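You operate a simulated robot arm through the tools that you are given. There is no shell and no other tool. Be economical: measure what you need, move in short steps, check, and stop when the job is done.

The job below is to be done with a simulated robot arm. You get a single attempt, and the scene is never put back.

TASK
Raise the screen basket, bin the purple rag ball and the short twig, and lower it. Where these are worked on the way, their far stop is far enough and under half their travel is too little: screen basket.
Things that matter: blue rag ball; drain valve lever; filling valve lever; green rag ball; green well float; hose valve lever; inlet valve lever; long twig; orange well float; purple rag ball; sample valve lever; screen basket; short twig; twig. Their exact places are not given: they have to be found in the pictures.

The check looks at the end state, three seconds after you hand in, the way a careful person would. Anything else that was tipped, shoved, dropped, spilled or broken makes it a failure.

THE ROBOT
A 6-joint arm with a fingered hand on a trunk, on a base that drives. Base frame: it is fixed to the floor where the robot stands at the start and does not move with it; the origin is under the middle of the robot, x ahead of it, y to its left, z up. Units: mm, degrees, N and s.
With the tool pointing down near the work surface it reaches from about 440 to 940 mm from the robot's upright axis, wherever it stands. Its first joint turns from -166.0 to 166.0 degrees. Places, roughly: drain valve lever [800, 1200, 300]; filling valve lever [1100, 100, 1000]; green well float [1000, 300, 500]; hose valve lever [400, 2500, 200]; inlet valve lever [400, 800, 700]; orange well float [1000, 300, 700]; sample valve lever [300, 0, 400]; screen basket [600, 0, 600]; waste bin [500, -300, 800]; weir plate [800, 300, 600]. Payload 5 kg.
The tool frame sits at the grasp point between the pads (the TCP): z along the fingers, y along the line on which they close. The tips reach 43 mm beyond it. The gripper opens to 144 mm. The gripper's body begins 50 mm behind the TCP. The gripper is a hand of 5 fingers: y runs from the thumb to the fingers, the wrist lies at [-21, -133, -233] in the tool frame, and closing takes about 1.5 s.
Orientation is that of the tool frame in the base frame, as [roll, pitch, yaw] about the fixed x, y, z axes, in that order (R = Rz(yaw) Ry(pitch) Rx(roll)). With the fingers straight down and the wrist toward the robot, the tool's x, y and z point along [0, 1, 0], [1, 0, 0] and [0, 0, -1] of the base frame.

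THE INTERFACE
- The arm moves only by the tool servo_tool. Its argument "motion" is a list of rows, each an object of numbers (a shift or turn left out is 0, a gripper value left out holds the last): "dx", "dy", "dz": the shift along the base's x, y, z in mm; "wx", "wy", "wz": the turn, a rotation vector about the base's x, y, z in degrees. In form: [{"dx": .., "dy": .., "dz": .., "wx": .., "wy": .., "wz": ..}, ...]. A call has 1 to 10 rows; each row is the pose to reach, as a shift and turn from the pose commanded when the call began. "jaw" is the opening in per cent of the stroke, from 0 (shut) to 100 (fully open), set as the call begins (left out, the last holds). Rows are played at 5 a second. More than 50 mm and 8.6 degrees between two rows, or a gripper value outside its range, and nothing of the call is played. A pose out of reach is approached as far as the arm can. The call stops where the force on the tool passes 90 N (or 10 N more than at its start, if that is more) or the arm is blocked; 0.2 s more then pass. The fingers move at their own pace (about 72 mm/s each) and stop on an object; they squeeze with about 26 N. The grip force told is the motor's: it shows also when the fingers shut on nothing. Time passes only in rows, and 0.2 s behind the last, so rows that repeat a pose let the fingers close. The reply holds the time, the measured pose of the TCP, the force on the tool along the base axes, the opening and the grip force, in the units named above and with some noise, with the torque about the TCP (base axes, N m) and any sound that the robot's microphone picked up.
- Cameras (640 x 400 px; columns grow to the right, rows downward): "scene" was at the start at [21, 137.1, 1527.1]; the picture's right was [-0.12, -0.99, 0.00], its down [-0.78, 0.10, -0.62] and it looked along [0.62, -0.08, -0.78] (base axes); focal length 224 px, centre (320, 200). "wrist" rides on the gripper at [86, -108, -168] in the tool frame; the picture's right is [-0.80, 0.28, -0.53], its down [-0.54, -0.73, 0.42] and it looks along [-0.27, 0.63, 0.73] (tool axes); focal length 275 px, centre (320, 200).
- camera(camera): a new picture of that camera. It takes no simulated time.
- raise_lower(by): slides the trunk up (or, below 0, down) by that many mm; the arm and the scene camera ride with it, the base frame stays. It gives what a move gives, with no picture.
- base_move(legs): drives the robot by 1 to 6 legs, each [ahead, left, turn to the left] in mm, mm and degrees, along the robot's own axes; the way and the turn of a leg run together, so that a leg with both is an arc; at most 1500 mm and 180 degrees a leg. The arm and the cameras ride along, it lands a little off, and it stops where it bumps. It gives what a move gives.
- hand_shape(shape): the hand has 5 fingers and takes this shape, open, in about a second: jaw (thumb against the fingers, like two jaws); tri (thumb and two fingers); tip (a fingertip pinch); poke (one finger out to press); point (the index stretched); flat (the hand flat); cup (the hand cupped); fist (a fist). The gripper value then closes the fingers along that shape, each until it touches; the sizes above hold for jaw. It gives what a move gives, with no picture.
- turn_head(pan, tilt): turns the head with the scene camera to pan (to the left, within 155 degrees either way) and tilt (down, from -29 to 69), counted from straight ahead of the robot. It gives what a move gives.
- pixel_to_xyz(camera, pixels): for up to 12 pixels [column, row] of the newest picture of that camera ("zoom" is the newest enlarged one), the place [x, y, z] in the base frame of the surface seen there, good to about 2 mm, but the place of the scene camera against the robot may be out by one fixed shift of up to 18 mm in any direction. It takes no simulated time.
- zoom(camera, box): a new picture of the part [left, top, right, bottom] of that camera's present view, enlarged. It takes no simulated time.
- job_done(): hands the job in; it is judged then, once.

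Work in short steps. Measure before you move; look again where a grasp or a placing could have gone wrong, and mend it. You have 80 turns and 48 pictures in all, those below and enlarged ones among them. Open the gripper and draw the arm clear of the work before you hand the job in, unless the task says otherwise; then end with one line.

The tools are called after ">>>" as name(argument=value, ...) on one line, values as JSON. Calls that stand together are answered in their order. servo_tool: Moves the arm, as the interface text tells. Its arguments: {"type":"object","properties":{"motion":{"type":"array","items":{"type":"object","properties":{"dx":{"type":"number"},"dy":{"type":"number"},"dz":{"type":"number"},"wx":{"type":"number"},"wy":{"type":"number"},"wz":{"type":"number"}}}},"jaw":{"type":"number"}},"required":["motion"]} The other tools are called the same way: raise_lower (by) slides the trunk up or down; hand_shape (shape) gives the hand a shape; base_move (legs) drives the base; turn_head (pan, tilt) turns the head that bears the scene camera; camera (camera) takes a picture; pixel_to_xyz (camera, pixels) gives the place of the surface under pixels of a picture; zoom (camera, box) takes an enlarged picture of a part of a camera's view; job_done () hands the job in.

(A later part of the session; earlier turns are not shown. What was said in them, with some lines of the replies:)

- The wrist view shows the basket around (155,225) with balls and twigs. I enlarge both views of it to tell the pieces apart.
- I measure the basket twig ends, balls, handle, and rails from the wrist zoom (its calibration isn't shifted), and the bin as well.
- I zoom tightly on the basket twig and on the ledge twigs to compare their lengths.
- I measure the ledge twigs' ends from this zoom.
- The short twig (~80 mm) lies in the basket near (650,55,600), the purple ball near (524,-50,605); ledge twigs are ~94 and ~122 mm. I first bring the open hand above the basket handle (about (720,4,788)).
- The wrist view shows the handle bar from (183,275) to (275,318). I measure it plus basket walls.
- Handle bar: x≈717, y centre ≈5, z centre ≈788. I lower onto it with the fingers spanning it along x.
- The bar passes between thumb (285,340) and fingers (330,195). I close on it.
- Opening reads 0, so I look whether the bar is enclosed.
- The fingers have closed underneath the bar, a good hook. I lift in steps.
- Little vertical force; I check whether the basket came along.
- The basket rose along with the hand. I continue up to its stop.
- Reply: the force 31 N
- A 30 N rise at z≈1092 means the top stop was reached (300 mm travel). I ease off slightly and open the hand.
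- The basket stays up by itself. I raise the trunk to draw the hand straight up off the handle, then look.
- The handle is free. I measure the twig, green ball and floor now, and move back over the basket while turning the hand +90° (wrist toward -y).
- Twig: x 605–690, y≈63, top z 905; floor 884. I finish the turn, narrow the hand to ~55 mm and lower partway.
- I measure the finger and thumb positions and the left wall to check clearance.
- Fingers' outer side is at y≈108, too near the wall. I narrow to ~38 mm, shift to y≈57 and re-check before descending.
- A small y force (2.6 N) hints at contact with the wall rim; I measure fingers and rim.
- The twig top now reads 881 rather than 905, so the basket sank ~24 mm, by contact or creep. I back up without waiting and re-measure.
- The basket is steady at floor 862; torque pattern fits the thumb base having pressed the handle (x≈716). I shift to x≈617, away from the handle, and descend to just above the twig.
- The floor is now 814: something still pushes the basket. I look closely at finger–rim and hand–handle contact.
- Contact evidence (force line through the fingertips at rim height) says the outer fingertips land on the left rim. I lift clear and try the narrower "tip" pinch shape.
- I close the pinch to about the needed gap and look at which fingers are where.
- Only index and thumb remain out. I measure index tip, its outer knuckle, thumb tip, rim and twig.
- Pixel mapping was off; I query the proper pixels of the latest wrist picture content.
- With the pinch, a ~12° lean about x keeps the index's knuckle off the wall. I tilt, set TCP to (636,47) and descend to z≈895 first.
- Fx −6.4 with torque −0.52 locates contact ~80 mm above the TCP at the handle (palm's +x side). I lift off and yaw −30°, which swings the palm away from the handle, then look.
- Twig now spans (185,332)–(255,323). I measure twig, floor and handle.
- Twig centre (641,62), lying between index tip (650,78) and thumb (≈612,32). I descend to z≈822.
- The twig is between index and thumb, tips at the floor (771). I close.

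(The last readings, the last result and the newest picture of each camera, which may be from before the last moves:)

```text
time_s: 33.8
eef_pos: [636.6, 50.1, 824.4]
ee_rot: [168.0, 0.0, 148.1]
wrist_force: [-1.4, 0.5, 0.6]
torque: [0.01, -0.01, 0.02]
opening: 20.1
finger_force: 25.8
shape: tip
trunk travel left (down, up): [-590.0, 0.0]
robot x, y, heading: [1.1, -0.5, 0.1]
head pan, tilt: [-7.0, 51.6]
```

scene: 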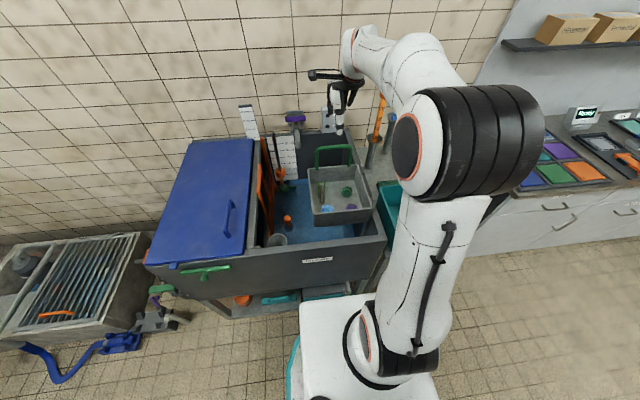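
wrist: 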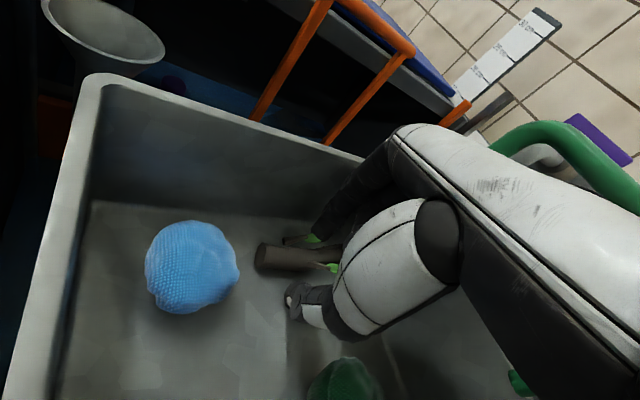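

Opening 20 mm with 26 N: the twig is held. I lift straight up.

>>> servo_tool(motion=[{"dz": 15}, {"dz": 35}, {"dz": 60}, {"dz": 90}, {"dz": 120}, {"dz": 150}, {"dz": 180}, {"dz": 210}, {"dz": 240}, {"dz": 270}])

>>> camera(camera="wrist")

>>> camera(camera="scene")

```text
time_s: 36.0
eef_pos: [637.8, 50.3, 1092.8]
ee_rot: [168.0, -0.1, 148.0]
wrist_force: [0.1, -0.7, -0.3]
torque: [0.02, 0.02, 0.03]
opening: 20.1
finger_force: 26.2
shape: tip
trunk travel left (down, up): [-590.0, 0.0]
robot x, y, heading: [1.6, -1.7, 0.1]
head pan, tilt: [-7.0, 51.6]
```

```text
12 pictures are left
```

wrist: 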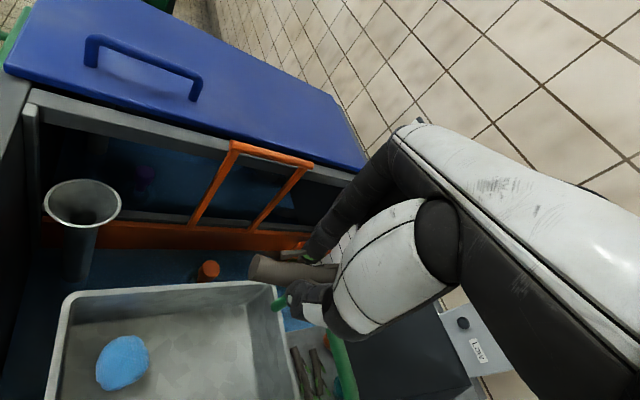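

```text
11 pictures are left
```

scene: 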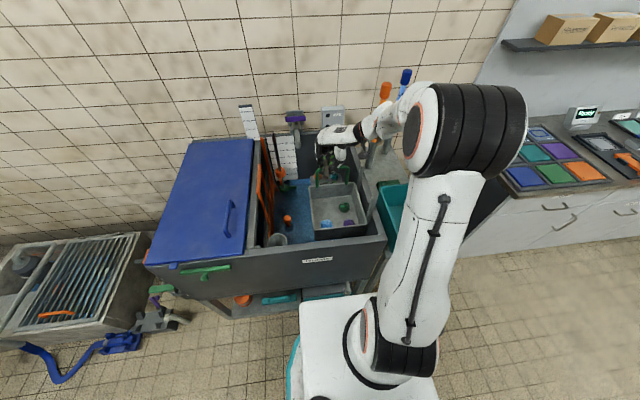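

The twig is held firmly. I measure the visible part of the bin in the scene picture.

>>> pixel_to_xyz(camera="scene", pixels=[[382, 182], [381, 190], [387, 228], [393, 190], [400, 184], [392, 205], [386, 205], [397, 220], [390, 234]])

>>> servo_tool(motion=[{"dx": -10, "dy": -45, "dz": 20}, {"dx": -20, "dy": -90, "dz": 30}, {"dx": -30, "dy": -135, "dz": 40}, {"dx": -40, "dy": -180, "dz": 40}, {"dx": -50, "dy": -225, "dz": 40}])

>>> camera(camera="wrist")

```text
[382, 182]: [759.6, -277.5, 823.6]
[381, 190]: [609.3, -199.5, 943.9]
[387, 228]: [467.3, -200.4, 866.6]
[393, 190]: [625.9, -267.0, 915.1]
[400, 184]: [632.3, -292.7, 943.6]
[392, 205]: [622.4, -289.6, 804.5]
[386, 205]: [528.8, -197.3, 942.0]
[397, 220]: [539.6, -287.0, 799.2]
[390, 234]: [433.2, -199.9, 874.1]
```

```text
refused: row 1 steps farther than a row can; nothing moved
```

```text
10 pictures are left
```

wrist: 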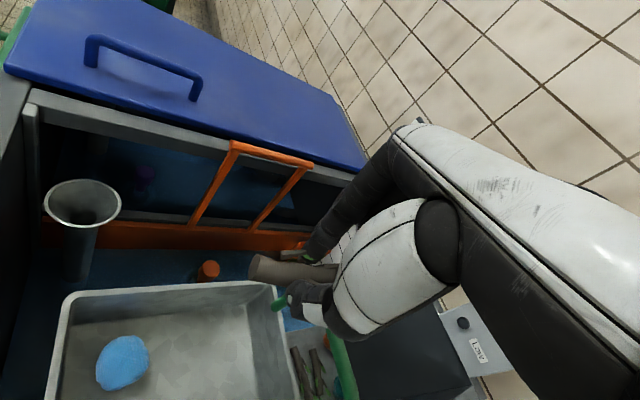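

Bin rim is at z≈943, left rim y≈-198, far rim x≈632. I carry the twig over the posts (1000) at z≈1100 to (520,-305).

>>> servo_tool(motion=[{"dx": -6, "dy": -35, "dz": 10}, {"dx": -18, "dy": -71, "dz": 10}, {"dx": -30, "dy": -107, "dz": 10}, {"dx": -42, "dy": -143, "dz": 10}, {"dx": -54, "dy": -179, "dz": 10}, {"dx": -66, "dy": -215, "dz": 10}, {"dx": -78, "dy": -251, "dz": 10}, {"dx": -90, "dy": -287, "dz": 10}, {"dx": -102, "dy": -323, "dz": 10}, {"dx": -114, "dy": -355, "dz": 10}])

>>> camera(camera="wrist")

```text
time_s: 38.2
eef_pos: [521.3, -304.6, 1104.4]
ee_rot: [168.0, 0.0, 148.1]
wrist_force: [0.8, 0.4, -0.9]
torque: [0.01, -0.01, 0.01]
opening: 20.0
finger_force: 25.5
shape: tip
trunk travel left (down, up): [-590.0, 0.0]
robot x, y, heading: [2.6, -3.2, -0.1]
head pan, tilt: [-7.0, 51.6]
```

```text
9 pictures are left
```

wrist: 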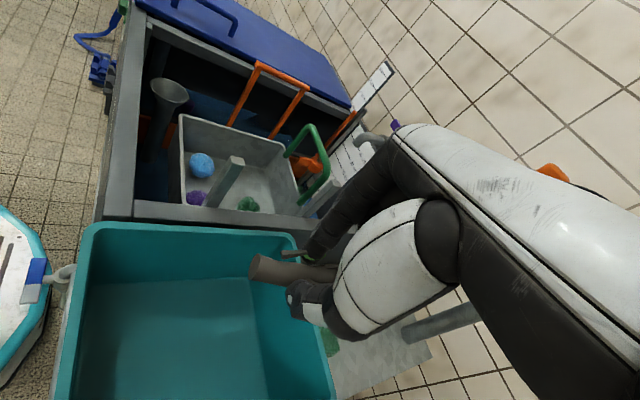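

I measure the bin rim corners, twig, and, at once, the balls in the basket.

>>> pixel_to_xyz(camera="wrist", pixels=[[100, 224], [190, 230], [285, 237], [310, 310], [325, 375], [65, 350], [200, 350], [258, 268], [200, 165], [197, 198], [248, 203], [235, 162]])

```text
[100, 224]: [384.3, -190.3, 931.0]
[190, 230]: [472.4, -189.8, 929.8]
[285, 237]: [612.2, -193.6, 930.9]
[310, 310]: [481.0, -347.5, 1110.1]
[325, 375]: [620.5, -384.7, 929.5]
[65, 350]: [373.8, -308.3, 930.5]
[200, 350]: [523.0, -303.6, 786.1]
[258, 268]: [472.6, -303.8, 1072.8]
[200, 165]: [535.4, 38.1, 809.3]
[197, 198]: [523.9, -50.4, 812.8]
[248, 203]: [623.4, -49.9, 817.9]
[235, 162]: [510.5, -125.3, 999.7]
```

The twig is well over the bin (x 375–620, y −190..−430, rim 930). I lower to z≈910 and open.

>>> servo_tool(motion=[{"dz": -40}, {"dz": -80}, {"dz": -120}, {"dz": -150}, {"dz": -175}, {"dz": -190}, {"dz": -190}])

>>> servo_tool(motion=[{"dz": 0}, {"dz": 0}, {"dz": 0}, {"dz": 0}], jaw=35)

>>> servo_tool(motion=[{"dz": 30}, {"dz": 70}, {"dz": 110}, {"dz": 150}, {"dz": 190}])

>>> camera(camera="wrist")

```text
time_s: 39.8
eef_pos: [522.9, -304.5, 914.6]
ee_rot: [168.1, 0.0, 148.0]
wrist_force: [-0.9, 0.4, -0.6]
torque: [0.06, 0.04, 0.01]
opening: 20.4
finger_force: 26.0
shape: tip
trunk travel left (down, up): [-590.0, 0.0]
robot x, y, heading: [-0.3, -0.8, 0.1]
head pan, tilt: [-7.0, 51.6]
```

```text
time_s: 40.8
eef_pos: [523.2, -303.5, 913.7]
ee_rot: [168.0, 0.0, 148.0]
wrist_force: [0.6, -0.2, -0.8]
torque: [-0.01, -0.03, 0.0]
opening: 50.2
finger_force: 0.1
shape: tip
trunk travel left (down, up): [-590.0, 0.0]
robot x, y, heading: [-3.4, -4.3, 0.1]
head pan, tilt: [-7.0, 51.6]
```

```text
time_s: 42.0
eef_pos: [521.7, -304.4, 1103.4]
ee_rot: [168.0, 0.0, 147.9]
wrist_force: [-0.9, 0.1, 0.0]
torque: [-0.02, 0.02, 0.04]
opening: 49.9
finger_force: 0.1
shape: tip
trunk travel left (down, up): [-590.0, 0.0]
robot x, y, heading: [-1.6, -2.2, 0.1]
head pan, tilt: [-7.0, 51.6]
```

```text
8 pictures are left
```

wrist: 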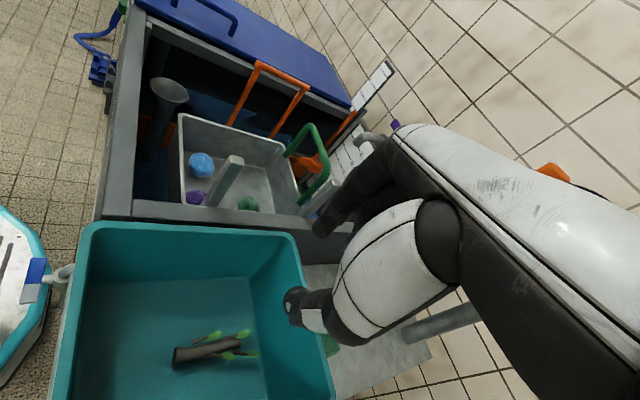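

The twig is in the bin. The purple ball lies close to near/right walls, where the tall posts hinder the hand with the basket partly sunk; so I raise the basket to its stop again: back to jaw shape, upright, above the handle.

>>> hand_shape(shape="jaw")

>>> servo_tool(motion=[{"dx": 5, "dy": 25, "dz": 20, "wx": -0.75, "wy": 1.37, "wz": -7.2}, {"dx": 25, "dy": 56, "dz": 40, "wx": -1.5, "wy": 2.74, "wz": -14.4}, {"dx": 45, "dy": 88, "dz": 47, "wx": -2.25, "wy": 4.1, "wz": -21.6}, {"dx": 66, "dy": 120, "dz": 47, "wx": -3.0, "wy": 5.5, "wz": -28.9}, {"dx": 87, "dy": 152, "dz": 47, "wx": -3.8, "wy": 6.85, "wz": -36.1}, {"dx": 108, "dy": 184, "dz": 47, "wx": -4.55, "wy": 8.2, "wz": -43.3}, {"dx": 129, "dy": 216, "dz": 47, "wx": -5.3, "wy": 9.6, "wz": -50.6}, {"dx": 150, "dy": 248, "dz": 47, "wx": -6.06, "wy": 10.96, "wz": -57.8}, {"dx": 172, "dy": 280, "dz": 47, "wx": -6.06, "wy": 10.96, "wz": -57.8}, {"dx": 195, "dy": 309, "dz": 47, "wx": -6.06, "wy": 10.96, "wz": -57.8}], jaw=70)

>>> camera(camera="wrist")

```text
time_s: 42.9
eef_pos: [523.7, -305.0, 1103.3]
ee_rot: [168.0, 0.0, 148.1]
wrist_force: [-0.9, 0.3, 0.2]
torque: [0.01, -0.07, 0.03]
opening: 143.4
finger_force: 0.0
shape: jaw
trunk travel left (down, up): [-590.0, 0.0]
robot x, y, heading: [-1.9, -0.9, 0.0]
head pan, tilt: [-7.0, 51.6]
```

```text
time_s: 45.1
eef_pos: [719.5, 4.5, 1150.3]
ee_rot: [180.0, 0.0, 89.9]
wrist_force: [-0.1, 0.2, -0.2]
torque: [0.0, -0.02, -0.03]
opening: 101.1
finger_force: 0.1
shape: jaw
trunk travel left (down, up): [-590.0, 0.0]
robot x, y, heading: [2.6, -2.8, 0.0]
head pan, tilt: [-7.0, 51.6]
```

```text
7 pictures are left
```

wrist: 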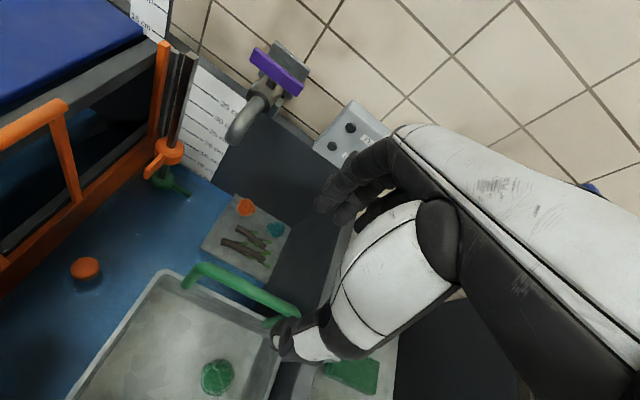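

I measure the handle and then descend on it.

>>> pixel_to_xyz(camera="wrist", pixels=[[200, 266], [230, 281], [270, 302], [150, 350], [200, 375], [233, 375], [217, 360], [217, 394]])

```text
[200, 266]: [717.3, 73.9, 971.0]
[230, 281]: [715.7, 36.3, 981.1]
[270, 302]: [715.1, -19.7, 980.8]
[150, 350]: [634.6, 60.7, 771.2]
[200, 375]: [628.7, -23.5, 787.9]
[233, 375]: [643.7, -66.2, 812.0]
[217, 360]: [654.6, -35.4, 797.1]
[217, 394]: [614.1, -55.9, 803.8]
```

Bar centre z≈975. I descend and close around it.

>>> servo_tool(motion=[{"dz": -35}, {"dz": -70}, {"dz": -105}, {"dz": -135}, {"dz": -160}, {"dz": -174}, {"dz": -174}])

>>> servo_tool(motion=[{"dz": 0}, {"dz": 0}, {"dz": 0}, {"dz": 0}, {"dz": 0}, {"dz": 0}, {"dz": 0}, {"dz": 0}], jaw=0)

>>> servo_tool(motion=[{"dz": 15}, {"dz": 30}, {"dz": 45}, {"dz": 60}, {"dz": 75}, {"dz": 90}, {"dz": 102}, {"dz": 112}, {"dz": 120}, {"dz": 122}])

```text
time_s: 46.7
eef_pos: [719.8, 3.7, 976.8]
ee_rot: [179.9, 0.0, 89.9]
wrist_force: [-0.4, 0.1, 0.4]
torque: [0.0, 0.05, -0.02]
opening: 101.0
finger_force: 0.0
shape: jaw
trunk travel left (down, up): [-590.0, 0.0]
robot x, y, heading: [-3.9, -1.7, 0.0]
head pan, tilt: [-7.0, 51.6]
```

```text
time_s: 48.5
eef_pos: [719.3, 5.2, 975.5]
ee_rot: [-180.0, 0.0, 90.0]
wrist_force: [-0.4, -0.1, -2.8]
torque: [0.01, -0.04, 0.07]
opening: 0.1
finger_force: 26.0
shape: jaw
trunk travel left (down, up): [-590.0, 0.0]
robot x, y, heading: [-0.1, -1.9, -0.1]
head pan, tilt: [-7.0, 51.6]
```

```text
time_s: 50.7
eef_pos: [718.1, 5.2, 1093.6]
ee_rot: [-179.5, -0.1, 90.0]
wrist_force: [3.5, -2.6, -29.9]
torque: [0.16, 0.06, 0.08]
opening: 0.0
finger_force: 26.3
shape: jaw
trunk travel left (down, up): [-590.0, 0.0]
robot x, y, heading: [-2.2, 5.1, -0.1]
head pan, tilt: [-7.0, 51.6]
```

Top stop reached again. I release, rise straight up, take the tip shape, and yaw 85° while moving over the purple ball.

>>> servo_tool(motion=[{"dz": -4}, {"dz": -5}, {"dz": -5}, {"dz": -5}, {"dz": -5}, {"dz": -5}, {"dz": -5}], jaw=80)

>>> servo_tool(motion=[{"dz": 35}, {"dz": 70}, {"dz": 105}, {"dz": 120}, {"dx": -30, "dz": 120}, {"dx": -60, "dz": 120}])

>>> hand_shape(shape="tip")

>>> servo_tool(motion=[{"dx": -12, "dy": -5, "wz": 8.5}, {"dx": -24, "dy": -10, "wz": 17}, {"dx": -36, "dy": -15, "wz": 25.5}, {"dx": -48, "dy": -20, "wz": 34}, {"dx": -60, "dy": -25, "wz": 42.5}, {"dx": -72, "dy": -30, "wz": 51}, {"dx": -84, "dy": -35, "wz": 59.5}, {"dx": -96, "dy": -40, "wz": 68}, {"dx": -108, "dy": -45, "wz": 76.5}, {"dx": -120, "dy": -50, "wz": 85}], jaw=50)

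```text
time_s: 52.3
eef_pos: [718.5, 5.4, 1094.9]
ee_rot: [180.0, 0.1, 89.9]
wrist_force: [0.1, 0.1, 0.1]
torque: [0.0, -0.01, 0.01]
opening: 115.4
finger_force: 0.2
shape: jaw
trunk travel left (down, up): [-590.0, 0.0]
robot x, y, heading: [-1.4, 2.5, -0.1]
head pan, tilt: [-7.0, 51.6]
```

```text
time_s: 53.7
eef_pos: [656.3, 5.1, 1213.8]
ee_rot: [180.0, 0.0, 90.0]
wrist_force: [-0.4, 0.1, -0.5]
torque: [-0.03, -0.05, 0.01]
opening: 115.0
finger_force: 0.1
shape: jaw
trunk travel left (down, up): [-590.0, 0.0]
robot x, y, heading: [-2.0, -0.8, 0.1]
head pan, tilt: [-7.0, 51.6]
```

```text
time_s: 54.6
eef_pos: [657.9, 6.5, 1214.3]
ee_rot: [180.0, 0.1, 90.0]
wrist_force: [0.2, 1.0, -0.6]
torque: [-0.01, -0.03, 0.03]
opening: 143.8
finger_force: 0.0
shape: tip
trunk travel left (down, up): [-590.0, 0.0]
robot x, y, heading: [-1.3, 0.3, -0.0]
head pan, tilt: [-7.0, 51.6]
```

```text
time_s: 56.8
eef_pos: [537.7, -43.2, 1214.5]
ee_rot: [179.9, 0.1, 175.1]
wrist_force: [-0.5, 0.2, -0.5]
torque: [0.03, 0.02, 0.02]
opening: 72.5
finger_force: 0.0
shape: tip
trunk travel left (down, up): [-590.0, 0.0]
robot x, y, heading: [-0.4, -0.9, -0.1]
head pan, tilt: [-7.0, 51.6]
```

Now I tilt −15° about x, lower to z≈1080, and look.

>>> servo_tool(motion=[{"wx": -7.5, "dz": -30}, {"wx": -15, "dz": -60}, {"wx": -15, "dz": -90}, {"wx": -15, "dz": -120}, {"wx": -15, "dz": -135}, {"wx": -15, "dz": -135}])

>>> camera(camera="wrist")

```text
time_s: 58.2
eef_pos: [538.5, -45.0, 1077.8]
ee_rot: [-165.0, 1.2, 175.1]
wrist_force: [-0.4, 0.3, 0.3]
torque: [0.05, 0.0, 0.0]
opening: 72.5
finger_force: 0.1
shape: tip
trunk travel left (down, up): [-590.0, 0.0]
robot x, y, heading: [-2.4, 0.4, -0.1]
head pan, tilt: [-7.0, 51.6]
```

```text
6 pictures are left
```

wrist: 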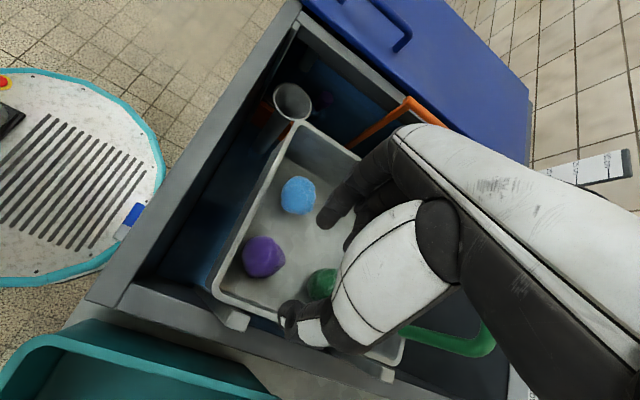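

>>> pixel_to_xyz(camera="wrist", pixels=[[326, 222], [335, 205], [350, 180], [287, 312], [290, 325], [310, 335], [263, 240], [247, 258], [283, 258], [263, 275], [222, 292], [236, 318]])

```text
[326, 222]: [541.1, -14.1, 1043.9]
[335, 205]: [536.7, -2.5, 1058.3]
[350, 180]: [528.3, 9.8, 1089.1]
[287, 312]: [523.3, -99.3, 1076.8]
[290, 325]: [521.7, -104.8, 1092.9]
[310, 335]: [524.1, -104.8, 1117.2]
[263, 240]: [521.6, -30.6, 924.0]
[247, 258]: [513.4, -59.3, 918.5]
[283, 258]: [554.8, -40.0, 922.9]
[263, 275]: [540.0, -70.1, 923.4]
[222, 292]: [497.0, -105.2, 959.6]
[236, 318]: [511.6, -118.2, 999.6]
```

Ball centre ≈(532,−50), top ≈930, too close to the right and near walls for thumb or index. I plan to roll it toward the free basket centre by lightly pressing its top with the closed pinch; first close and come down over it.

>>> servo_tool(motion=[{"dx": -5, "dy": -5}, {"dx": -11, "dy": -10}, {"dx": -11, "dy": -10}, {"dx": -11, "dy": -10}, {"dx": -11, "dy": -10}, {"dx": -11, "dy": -10, "dz": -30}, {"dx": -11, "dy": -10, "dz": -60}, {"dx": -11, "dy": -10, "dz": -85}, {"dx": -11, "dy": -10, "dz": -100}, {"dx": -11, "dy": -10, "dz": -100}], jaw=0)

>>> camera(camera="wrist")

```text
time_s: 60.4
eef_pos: [527.9, -54.2, 979.7]
ee_rot: [-165.1, 1.2, 175.1]
wrist_force: [0.4, -0.4, -0.2]
torque: [0.01, -0.02, 0.0]
opening: 0.2
finger_force: 25.8
shape: tip
trunk travel left (down, up): [-590.0, 0.0]
robot x, y, heading: [3.1, -2.2, -0.2]
head pan, tilt: [-7.0, 51.6]
```

```text
5 pictures are left
```

wrist: 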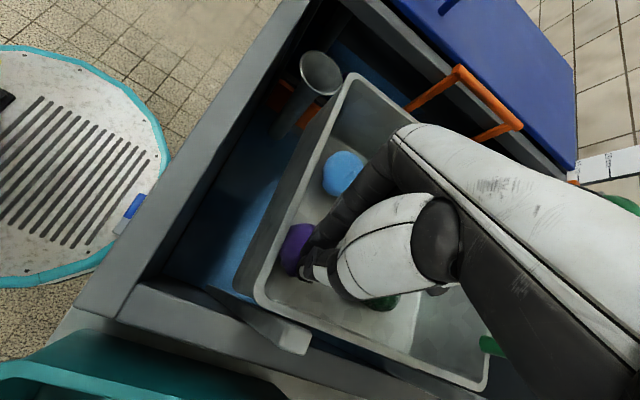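

>>> pixel_to_xyz(camera="wrist", pixels=[[302, 272], [308, 258], [304, 240], [312, 275], [295, 232], [290, 245], [285, 260], [295, 270], [300, 300], [262, 285]])

```text
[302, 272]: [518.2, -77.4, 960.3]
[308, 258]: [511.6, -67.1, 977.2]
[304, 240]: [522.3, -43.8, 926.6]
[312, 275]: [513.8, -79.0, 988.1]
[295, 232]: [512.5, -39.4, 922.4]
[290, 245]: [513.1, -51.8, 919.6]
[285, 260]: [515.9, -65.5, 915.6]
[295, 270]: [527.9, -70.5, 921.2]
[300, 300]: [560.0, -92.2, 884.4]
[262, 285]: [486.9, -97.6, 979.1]
```

Tips are above the ball. I press gently downward.

>>> servo_tool(motion=[{"dz": -6}, {"dz": -12}, {"dz": -17}, {"dz": -21}])

```text
time_s: 61.4
eef_pos: [526.7, -54.3, 958.7]
ee_rot: [-165.0, 1.3, 175.1]
wrist_force: [1.1, -1.0, 3.3]
torque: [-0.03, 0.0, 0.0]
opening: 0.1
finger_force: 26.1
shape: tip
trunk travel left (down, up): [-590.0, 0.0]
robot x, y, heading: [0.6, 1.5, -0.2]
head pan, tilt: [-7.0, 51.6]
```

Fz 3.3 N: contact on the ball. I drag diagonally (+x,+y) 60 mm, then lift, open and look.

>>> servo_tool(motion=[{"dx": 5, "dy": 5, "dz": -2}, {"dx": 10, "dy": 10, "dz": -3}, {"dx": 15, "dy": 15, "dz": -4}, {"dx": 20, "dy": 20, "dz": -4}, {"dx": 25, "dy": 25, "dz": -5}, {"dx": 30, "dy": 30, "dz": -5}, {"dx": 35, "dy": 35, "dz": -6}, {"dx": 40, "dy": 40, "dz": -6}, {"dx": 43, "dy": 43, "dz": -6}])

>>> servo_tool(motion=[{"dz": 30}, {"dz": 70}, {"dz": 110}, {"dx": 20, "dz": 130}, {"dx": 40, "dz": 130}, {"dx": 60, "dz": 130}], jaw=50)

>>> camera(camera="wrist")

```text
time_s: 63.4
eef_pos: [569.0, -11.1, 952.9]
ee_rot: [-165.1, 1.3, 175.1]
wrist_force: [-0.1, 0.1, -0.1]
torque: [0.0, 0.01, 0.0]
opening: 0.2
finger_force: 26.1
shape: tip
trunk travel left (down, up): [-590.0, 0.0]
robot x, y, heading: [1.1, -1.5, 0.0]
head pan, tilt: [-7.0, 51.6]
```

```text
time_s: 64.8
eef_pos: [632.1, -12.8, 1081.2]
ee_rot: [-165.1, 1.2, 175.1]
wrist_force: [-0.2, -0.6, -0.4]
torque: [0.04, 0.04, 0.01]
opening: 71.5
finger_force: 0.0
shape: tip
trunk travel left (down, up): [-590.0, 0.0]
robot x, y, heading: [0.1, -1.0, -0.2]
head pan, tilt: [-7.0, 51.6]
```

```text
4 pictures are left
```

wrist: 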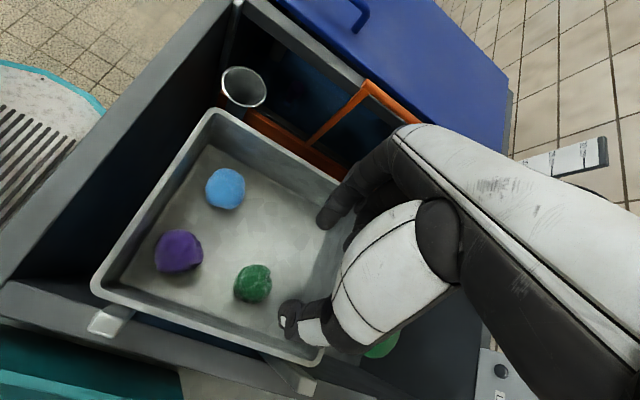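

>>> pixel_to_xyz(camera="wrist", pixels=[[178, 237], [158, 255], [200, 252], [178, 250], [178, 266], [225, 175], [225, 205], [208, 190], [237, 280], [252, 268], [252, 300], [200, 290]])

```text
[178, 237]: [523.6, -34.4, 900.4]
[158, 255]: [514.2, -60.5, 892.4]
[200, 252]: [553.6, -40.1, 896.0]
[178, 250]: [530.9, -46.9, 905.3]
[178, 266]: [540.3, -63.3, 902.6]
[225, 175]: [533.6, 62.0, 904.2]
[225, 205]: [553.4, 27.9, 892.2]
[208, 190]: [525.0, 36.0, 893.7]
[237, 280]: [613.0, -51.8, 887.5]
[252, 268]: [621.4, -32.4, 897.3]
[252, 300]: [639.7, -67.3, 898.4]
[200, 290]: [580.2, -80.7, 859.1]
```

The basket sank to floor 859; the ball barely moved: centre ≈(533,−48), radius ≈22. With this lean, the index reaches low left and the thumb high right, an antipodal pinch with ~5 mm wall clearance. I go above it at ~60 mm opening and descend in steps.

>>> servo_tool(motion=[{"dx": -32, "dy": -11}, {"dx": -64, "dy": -22, "dz": -10}, {"dx": -97, "dy": -32, "dz": -30}, {"dx": -97, "dy": -32, "dz": -60}, {"dx": -97, "dy": -32, "dz": -90}, {"dx": -97, "dy": -32, "dz": -115}, {"dx": -97, "dy": -32, "dz": -135}, {"dx": -97, "dy": -32, "dz": -150}, {"dx": -97, "dy": -32, "dz": -150}], jaw=42)

```text
time_s: 66.8
eef_pos: [532.6, -41.9, 931.3]
ee_rot: [-165.2, 1.2, 175.1]
wrist_force: [1.2, 5.2, -0.5]
torque: [-0.03, 0.0, -0.04]
opening: 58.1
finger_force: 0.1
shape: tip
trunk travel left (down, up): [-590.0, 0.0]
robot x, y, heading: [-2.6, -0.6, 0.0]
head pan, tilt: [-7.0, 51.6]
```

A +5 N in y: the thumb grazes the right wall. I narrow slightly to ~51 mm, shift +2 mm, and continue down.

>>> servo_tool(motion=[{"dy": 2}, {"dy": 2}, {"dy": 2, "dz": -8}, {"dy": 2, "dz": -16}, {"dy": 2, "dz": -23}, {"dy": 2, "dz": -28}, {"dy": 2, "dz": -28}], jaw=36)

>>> camera(camera="wrist")

```text
time_s: 68.4
eef_pos: [531.2, -41.3, 904.2]
ee_rot: [-165.1, 1.3, 175.2]
wrist_force: [0.7, 0.0, -0.1]
torque: [0.04, 0.04, -0.01]
opening: 52.6
finger_force: 0.2
shape: tip
trunk travel left (down, up): [-590.0, 0.0]
robot x, y, heading: [0.6, -2.6, -0.1]
head pan, tilt: [-7.0, 51.6]
```

```text
3 pictures are left
```

wrist: 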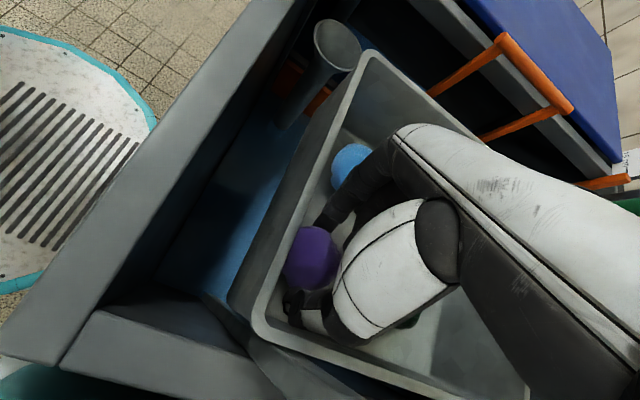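

The ball sits between index (325,222) and thumb (295,305). I check heights.

>>> pixel_to_xyz(camera="wrist", pixels=[[312, 250], [300, 275], [328, 262], [318, 232], [324, 220], [292, 305], [298, 292], [400, 350], [290, 265]])

```text
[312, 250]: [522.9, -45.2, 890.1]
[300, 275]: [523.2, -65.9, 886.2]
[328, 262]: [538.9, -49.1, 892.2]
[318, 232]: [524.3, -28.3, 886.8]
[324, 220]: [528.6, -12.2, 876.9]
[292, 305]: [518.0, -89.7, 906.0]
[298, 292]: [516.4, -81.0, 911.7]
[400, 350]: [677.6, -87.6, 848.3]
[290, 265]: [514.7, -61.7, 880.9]
```

Ball centre z≈870, floor 848. I go 11 mm lower and close.

>>> servo_tool(motion=[{"dz": -6}, {"dz": -11}, {"dz": -11}])

>>> servo_tool(motion=[{"dz": 0}, {"dz": 0}, {"dz": 0}, {"dz": 0}, {"dz": 0}, {"dz": 0}, {"dz": 0}], jaw=0)

```text
time_s: 69.2
eef_pos: [533.0, -42.1, 893.5]
ee_rot: [-165.1, 1.3, 175.2]
wrist_force: [0.5, 1.0, 3.2]
torque: [0.12, -0.02, 0.01]
opening: 52.4
finger_force: 0.0
shape: tip
trunk travel left (down, up): [-590.0, 0.0]
robot x, y, heading: [1.1, 1.5, 0.1]
head pan, tilt: [-7.0, 51.6]
```

```text
time_s: 70.8
eef_pos: [532.4, -41.7, 891.8]
ee_rot: [-165.1, 1.3, 175.1]
wrist_force: [0.0, -1.0, -0.3]
torque: [0.01, 0.01, 0.02]
opening: 44.8
finger_force: 26.0
shape: tip
trunk travel left (down, up): [-590.0, 0.0]
robot x, y, heading: [1.3, 2.0, -0.1]
head pan, tilt: [-7.0, 51.6]
```

Opening 44.8 mm with 26 N: the ball is held. I lift straight up.

>>> servo_tool(motion=[{"dz": 10}, {"dy": 2, "dz": 25}, {"dy": 2, "dz": 45}, {"dy": 2, "dz": 70}, {"dy": 2, "dz": 95}, {"dy": 2, "dz": 120}, {"dy": 2, "dz": 145}, {"dy": 2, "dz": 170}, {"dy": 2, "dz": 195}, {"dy": 2, "dz": 218}])

```text
time_s: 73.0
eef_pos: [532.2, -38.9, 1109.2]
ee_rot: [-165.1, 1.3, 175.1]
wrist_force: [0.1, -0.4, -0.9]
torque: [-0.03, 0.0, -0.01]
opening: 44.6
finger_force: 26.0
shape: tip
trunk travel left (down, up): [-590.0, 0.0]
robot x, y, heading: [-0.7, 1.0, -0.1]
head pan, tilt: [-7.0, 51.6]
```

Still held (44.6 mm). I carry it over the bin to (455,−300).

>>> servo_tool(motion=[{"dx": 0, "dy": -28, "dz": 10}, {"dx": -8, "dy": -60, "dz": 10}, {"dx": -17, "dy": -90, "dz": 10}, {"dx": -26, "dy": -120, "dz": 10}, {"dx": -35, "dy": -150, "dz": 10}, {"dx": -44, "dy": -180, "dz": 10}, {"dx": -53, "dy": -210, "dz": 10}, {"dx": -62, "dy": -236, "dz": 10}, {"dx": -75, "dy": -262, "dz": 10}, {"dx": -75, "dy": -262, "dz": 10}])

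>>> servo_tool(motion=[{"dz": -35}, {"dz": -70}, {"dz": -105}, {"dz": -140}, {"dz": -165}, {"dz": -185}, {"dz": -195}, {"dz": -195}])

>>> servo_tool(motion=[{"dz": 0}, {"dz": 0}, {"dz": 0}, {"dz": 0}, {"dz": 0}], jaw=55)

>>> servo_tool(motion=[{"dz": 35}, {"dz": 70}, {"dz": 105}, {"dz": 140}, {"dz": 175}, {"dz": 205}])

>>> camera(camera="wrist")

```text
time_s: 75.2
eef_pos: [460.0, -301.2, 1118.8]
ee_rot: [-165.1, 1.3, 175.1]
wrist_force: [-0.9, 0.2, -0.2]
torque: [0.04, -0.03, 0.01]
opening: 44.5
finger_force: 25.9
shape: tip
trunk travel left (down, up): [-590.0, 0.0]
robot x, y, heading: [0.7, -0.6, -0.1]
head pan, tilt: [-7.0, 51.6]
```

```text
time_s: 77.0
eef_pos: [458.9, -302.1, 925.9]
ee_rot: [-165.0, 1.2, 175.1]
wrist_force: [0.3, 0.5, -0.7]
torque: [0.04, -0.01, 0.0]
opening: 44.8
finger_force: 26.1
shape: tip
trunk travel left (down, up): [-590.0, 0.0]
robot x, y, heading: [-0.1, 0.2, -0.1]
head pan, tilt: [-7.0, 51.6]
```

```text
time_s: 78.2
eef_pos: [456.5, -302.3, 924.3]
ee_rot: [-165.1, 1.3, 175.2]
wrist_force: [0.2, 0.1, -0.8]
torque: [-0.01, 0.0, -0.02]
opening: 78.8
finger_force: 0.0
shape: tip
trunk travel left (down, up): [-590.0, 0.0]
robot x, y, heading: [0.6, 1.5, -0.1]
head pan, tilt: [-7.0, 51.6]
```

```text
time_s: 79.6
eef_pos: [456.9, -303.9, 1133.2]
ee_rot: [-165.1, 1.3, 175.2]
wrist_force: [-0.5, 0.2, 0.4]
torque: [-0.01, 0.01, -0.01]
opening: 78.8
finger_force: 0.1
shape: tip
trunk travel left (down, up): [-590.0, 0.0]
robot x, y, heading: [-2.5, -1.2, -0.1]
head pan, tilt: [-7.0, 51.6]
```

```text
2 pictures are left
```

wrist: 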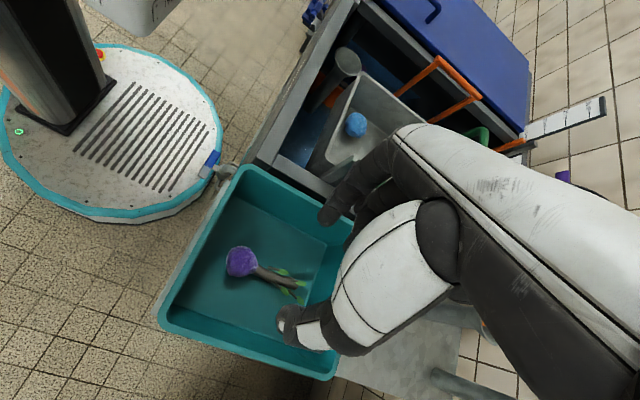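

Both pieces are in the bin. I measure the basket's present height, go upright in jaw shape, and approach the handle for lowering.

>>> pixel_to_xyz(camera="wrist", pixels=[[340, 160], [335, 145], [356, 120], [365, 75], [345, 100], [475, 130], [482, 136]])

>>> hand_shape(shape="jaw")

>>> servo_tool(motion=[{"wx": 7.5}, {"wx": 15}], jaw=70)

>>> servo_tool(motion=[{"dx": 10, "dy": 20, "dz": 20, "wz": -8.5}, {"dx": 35, "dy": 50, "dz": 30, "wz": -17}, {"dx": 63, "dy": 82, "dz": 30, "wz": -25.5}, {"dx": 91, "dy": 114, "dz": 30, "wz": -34}, {"dx": 119, "dy": 147, "dz": 30, "wz": -42.5}, {"dx": 147, "dy": 180, "dz": 30, "wz": -51}, {"dx": 175, "dy": 213, "dz": 30, "wz": -59.5}, {"dx": 203, "dy": 246, "dz": 30, "wz": -68}, {"dx": 231, "dy": 278, "dz": 30, "wz": -76.5}, {"dx": 259, "dy": 308, "dz": 30, "wz": -85}])

```text
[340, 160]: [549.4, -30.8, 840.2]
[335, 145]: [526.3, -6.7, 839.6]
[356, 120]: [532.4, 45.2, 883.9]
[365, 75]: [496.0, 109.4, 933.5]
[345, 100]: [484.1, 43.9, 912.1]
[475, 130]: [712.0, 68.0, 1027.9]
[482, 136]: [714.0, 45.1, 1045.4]
```

```text
time_s: 80.5
eef_pos: [456.6, -302.5, 1131.2]
ee_rot: [-165.0, 1.3, 175.2]
wrist_force: [0.7, 0.4, -0.7]
torque: [-0.01, -0.03, 0.01]
opening: 143.7
finger_force: 0.1
shape: jaw
trunk travel left (down, up): [-590.0, 0.0]
robot x, y, heading: [2.0, 0.6, 0.1]
head pan, tilt: [-7.0, 51.6]
```

```text
time_s: 81.1
eef_pos: [465.8, -292.4, 1128.5]
ee_rot: [-179.5, -0.3, 174.4]
wrist_force: [0.3, 0.5, -0.6]
torque: [0.0, 0.08, -0.02]
opening: 101.0
finger_force: 0.0
shape: jaw
out of reach, approached as far as the arm can: row 2
trunk travel left (down, up): [-590.0, 0.0]
robot x, y, heading: [-1.6, 0.2, 0.2]
head pan, tilt: [-7.0, 51.6]
```

```text
time_s: 83.3
eef_pos: [725.0, 17.7, 1158.7]
ee_rot: [180.0, 0.1, 90.0]
wrist_force: [-0.2, 0.5, -0.8]
torque: [-0.02, 0.02, 0.02]
opening: 101.1
finger_force: 0.1
shape: jaw
trunk travel left (down, up): [-590.0, 0.0]
robot x, y, heading: [0.9, 3.2, 0.0]
head pan, tilt: [-7.0, 51.6]
```

Floor is at 840, so the bar centre is at z≈1043. I descend on it and close.

>>> servo_tool(motion=[{"dx": -7, "dy": -13}, {"dx": -7, "dy": -13, "dz": -35}, {"dx": -7, "dy": -13, "dz": -70}, {"dx": -7, "dy": -13, "dz": -100}, {"dx": -7, "dy": -13, "dz": -115}, {"dx": -7, "dy": -13, "dz": -115}])

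>>> servo_tool(motion=[{"dz": 0}, {"dz": 0}, {"dz": 0}, {"dz": 0}, {"dz": 0}, {"dz": 0}, {"dz": 0}, {"dz": 0}], jaw=0)

>>> servo_tool(motion=[{"dz": -12}, {"dz": -26}, {"dz": -40}, {"dz": -54}, {"dz": -68}, {"dz": -82}, {"dz": -96}, {"dz": -110}, {"dz": -124}, {"dz": -138}])

>>> servo_tool(motion=[{"dz": -14}, {"dz": -28}, {"dz": -42}, {"dz": -56}, {"dz": -70}, {"dz": -82}, {"dz": -94}, {"dz": -104}, {"dz": -112}, {"dz": -116}])

```text
time_s: 84.7
eef_pos: [717.7, 4.1, 1041.1]
ee_rot: [179.9, 0.1, 90.0]
wrist_force: [0.0, 0.9, 0.5]
torque: [-0.02, 0.0, -0.02]
opening: 100.9
finger_force: 0.1
shape: jaw
trunk travel left (down, up): [-590.0, 0.0]
robot x, y, heading: [-3.7, -0.3, 0.1]
head pan, tilt: [-7.0, 51.6]
```

```text
time_s: 86.5
eef_pos: [716.9, 5.1, 1042.3]
ee_rot: [-180.0, 0.0, 90.0]
wrist_force: [-1.8, 0.0, -1.6]
torque: [0.01, -0.03, 0.08]
opening: 0.1
finger_force: 25.7
shape: jaw
trunk travel left (down, up): [-590.0, 0.0]
robot x, y, heading: [1.0, 2.0, -0.0]
head pan, tilt: [-7.0, 51.6]
```

```text
time_s: 88.7
eef_pos: [717.3, 1.0, 904.7]
ee_rot: [-179.9, 0.1, 90.1]
wrist_force: [2.0, 0.3, 0.9]
torque: [0.01, -0.01, 0.14]
opening: 0.0
finger_force: 26.1
shape: jaw
trunk travel left (down, up): [-590.0, 0.0]
robot x, y, heading: [-1.4, 1.1, -0.2]
head pan, tilt: [-7.0, 51.6]
```

```text
time_s: 90.9
eef_pos: [713.9, -2.0, 787.6]
ee_rot: [-180.0, -0.4, 90.4]
wrist_force: [1.1, 13.2, 2.3]
torque: [0.36, 0.03, 0.3]
opening: 0.0
finger_force: 25.6
shape: jaw
out of reach, approached as far as the arm can: row 1, 2, 6, 7, 8, 9, 10
trunk travel left (down, up): [-590.0, 0.0]
robot x, y, heading: [0.1, -0.4, 0.2]
head pan, tilt: [-7.0, 51.6]
```

Near the end of reach with the trunk up (z 787.6). I press the last bit with a small trunk drop and read the force.

>>> raise_lower(by=-6)

```text
time_s: 91.4
eef_pos: [714.8, -1.1, 781.6]
ee_rot: [-179.9, -0.4, 90.5]
wrist_force: [1.2, 13.4, 0.0]
torque: [0.37, 0.01, 0.26]
opening: 0.0
finger_force: 25.7
shape: jaw
trunk travel left (down, up): [-584.0, 6.0]
robot x, y, heading: [1.2, -0.6, 0.1]
head pan, tilt: [-7.0, 51.6]
```

>>> raise_lower(by=-8)

>>> zoom(camera="wrist", box=[0, 100, 480, 400])

>>> pixel_to_xyz(camera="zoom", pixels=[[150, 330], [220, 350], [200, 380], [260, 330], [100, 380], [330, 220], [300, 180], [130, 250]])

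```text
time_s: 92.0
eef_pos: [715.7, -1.1, 773.4]
ee_rot: [180.0, -0.4, 90.6]
wrist_force: [2.0, 13.0, 0.2]
torque: [0.34, 0.03, 0.3]
opening: 0.1
finger_force: 25.2
shape: jaw
trunk travel left (down, up): [-576.0, 14.0]
robot x, y, heading: [2.0, -0.6, -0.1]
head pan, tilt: [-7.0, 51.6]
```

```text
1.33 times, centred on (240, 250) of wrist
```

zoom: 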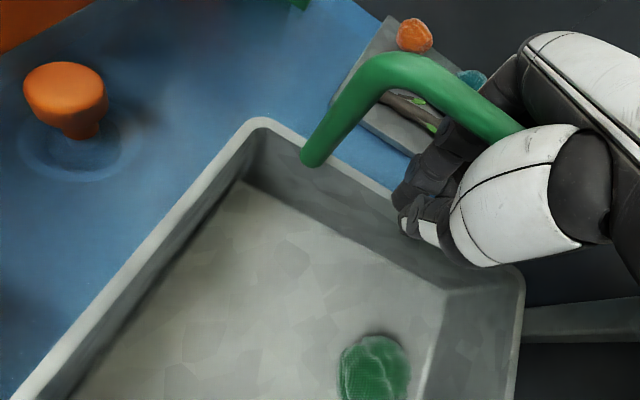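

```text
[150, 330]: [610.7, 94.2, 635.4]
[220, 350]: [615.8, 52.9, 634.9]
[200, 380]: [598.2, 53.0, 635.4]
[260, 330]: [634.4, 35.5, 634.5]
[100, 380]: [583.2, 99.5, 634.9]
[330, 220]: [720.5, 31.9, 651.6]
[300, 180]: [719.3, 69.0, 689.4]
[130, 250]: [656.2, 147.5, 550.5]
```

The basket is still 50 mm above its bottom (floor 635); the hand slid down on the bar. I shift +5 mm in y to relieve the 13 N side load, and lower with the trunk so that the palm pushes the bar.

>>> servo_tool(motion=[{"dy": 5}, {"dy": 5}])

>>> raise_lower(by=-25)

```text
time_s: 92.6
eef_pos: [715.9, 1.1, 772.6]
ee_rot: [179.8, -0.6, 90.7]
wrist_force: [1.2, 4.6, -1.4]
torque: [0.15, -0.04, 0.12]
opening: 0.0
finger_force: 25.6
shape: jaw
trunk travel left (down, up): [-576.0, 14.0]
robot x, y, heading: [-2.9, -1.6, -0.1]
head pan, tilt: [-7.0, 51.6]
```

```text
time_s: 93.3
eef_pos: [715.8, 2.5, 746.9]
ee_rot: [179.9, -0.5, 90.7]
wrist_force: [2.6, 2.5, -0.9]
torque: [0.14, 0.04, 0.1]
opening: 0.1
finger_force: 25.6
shape: jaw
trunk travel left (down, up): [-551.0, 39.0]
robot x, y, heading: [0.4, 0.3, -0.1]
head pan, tilt: [-7.0, 51.6]
```

>>> raise_lower(by=-20)

>>> raise_lower(by=-10)

```text
time_s: 94.0
eef_pos: [716.2, 1.5, 728.0]
ee_rot: [-180.0, -0.6, 90.7]
wrist_force: [1.4, 2.0, -1.3]
torque: [0.17, 0.0, 0.13]
opening: 0.0
finger_force: 26.3
shape: jaw
trunk travel left (down, up): [-531.0, 59.0]
robot x, y, heading: [-1.0, -1.6, 0.1]
head pan, tilt: [-7.0, 51.6]
```

```text
time_s: 94.5
eef_pos: [715.8, 3.7, 722.3]
ee_rot: [179.4, -0.4, 90.8]
wrist_force: [-1.6, 2.1, 20.5]
torque: [0.12, -0.04, 0.16]
opening: 0.1
finger_force: 26.1
shape: jaw
trunk travel left (down, up): [-521.0, 69.0]
robot x, y, heading: [-2.2, -3.9, -0.0]
head pan, tilt: [-7.0, 51.6]
```

Fz 20 N at TCP 722 (50 mm below the earlier reading) means bottomed out. I ease up 4 mm, open and rise straight up.

>>> raise_lower(by=-1)

>>> servo_tool(motion=[{"dz": 3}, {"dz": 3}, {"dz": 3}, {"dz": 3}, {"dz": 3}, {"dz": 3}, {"dz": 3}], jaw=70)

```text
time_s: 95.1
eef_pos: [717.4, 2.5, 722.3]
ee_rot: [179.4, -0.6, 90.7]
wrist_force: [-0.3, 4.0, 32.0]
torque: [0.16, -0.17, 0.12]
opening: 0.0
finger_force: 25.4
shape: jaw
trunk travel left (down, up): [-520.0, 70.0]
robot x, y, heading: [2.5, 0.9, -0.0]
head pan, tilt: [-7.0, 51.6]
```

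```text
time_s: 96.7
eef_pos: [716.4, 2.6, 721.7]
ee_rot: [179.8, -0.6, 90.7]
wrist_force: [0.1, 0.5, -0.4]
torque: [0.02, -0.01, 0.0]
opening: 100.6
finger_force: 0.1
shape: jaw
trunk travel left (down, up): [-520.0, 70.0]
robot x, y, heading: [-1.9, -1.9, -0.0]
head pan, tilt: [-7.0, 51.6]
```

The hand is open with zero force. I rise straight up in steps and draw the arm back.

>>> raise_lower(by=70)

>>> servo_tool(motion=[{"dz": 25}, {"dz": 50}, {"dz": 80}, {"dz": 120}, {"dz": 160}, {"dz": 200}, {"dz": 240}, {"dz": 280}, {"dz": 320}])

>>> camera(camera="wrist")

```text
time_s: 97.7
eef_pos: [715.2, 2.7, 791.5]
ee_rot: [179.8, -0.4, 90.7]
wrist_force: [0.0, -0.1, -0.3]
torque: [0.02, 0.01, -0.04]
opening: 100.8
finger_force: 0.1
shape: jaw
trunk travel left (down, up): [-590.0, 0.0]
robot x, y, heading: [0.2, -0.3, 0.0]
head pan, tilt: [-7.0, 51.6]
```

```text
time_s: 99.7
eef_pos: [714.4, 2.5, 1111.4]
ee_rot: [179.9, -0.6, 90.7]
wrist_force: [0.4, -0.1, -0.3]
torque: [0.0, 0.02, -0.03]
opening: 100.6
finger_force: 0.2
shape: jaw
out of reach, approached as far as the arm can: row 4
trunk travel left (down, up): [-590.0, 0.0]
robot x, y, heading: [1.5, -2.9, -0.0]
head pan, tilt: [-7.0, 51.6]
```

```text
0 pictures are left
```

wrist: 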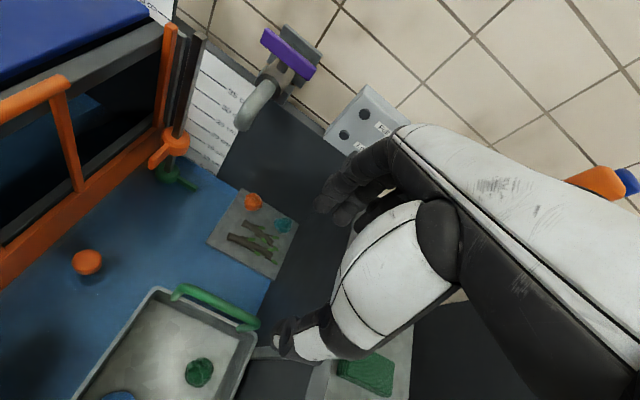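

I verify the basket's floor and handle heights, and the green ball.

>>> pixel_to_xyz(camera="wrist", pixels=[[170, 340], [150, 380], [215, 304], [235, 314], [200, 370], [115, 397], [160, 292], [86, 262], [245, 240]])

>>> servo_tool(motion=[{"dx": -30, "dy": -20, "dz": 15}, {"dx": -60, "dy": -40, "dz": 30}, {"dx": -90, "dy": -60, "dz": 45}, {"dx": -120, "dy": -80, "dz": 60}, {"dx": -150, "dy": -100, "dz": 75}, {"dx": -180, "dy": -120, "dz": 90}, {"dx": -210, "dy": -140, "dz": 105}, {"dx": -240, "dy": -160, "dz": 120}])

```text
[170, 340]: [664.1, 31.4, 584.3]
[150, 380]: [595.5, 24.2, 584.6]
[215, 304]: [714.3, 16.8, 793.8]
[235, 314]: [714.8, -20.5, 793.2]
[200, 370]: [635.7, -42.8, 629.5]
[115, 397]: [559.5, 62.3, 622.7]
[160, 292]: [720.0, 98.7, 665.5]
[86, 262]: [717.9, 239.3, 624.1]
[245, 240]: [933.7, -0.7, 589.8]
```

```text
time_s: 101.5
eef_pos: [477.9, -159.0, 1231.0]
ee_rot: [179.8, -0.6, 90.7]
wrist_force: [-0.2, 0.1, 0.6]
torque: [-0.01, -0.01, 0.02]
opening: 100.8
finger_force: 0.0
shape: jaw
trunk travel left (down, up): [-590.0, 0.0]
robot x, y, heading: [-0.0, -2.3, 0.4]
head pan, tilt: [-7.0, 51.6]
```

The basket is back at its original height (floor 584, handle 794), the hand is open and the arm is clear. I hand the job in.

>>> job_done()

```text
The job is handed in.
```

I raised the screen basket to its top stop, put the purple rag ball and the short twig in the waste bin, and lowered the basket back to its starting height (floor at 584 mm). The hand is open and the arm is clear.
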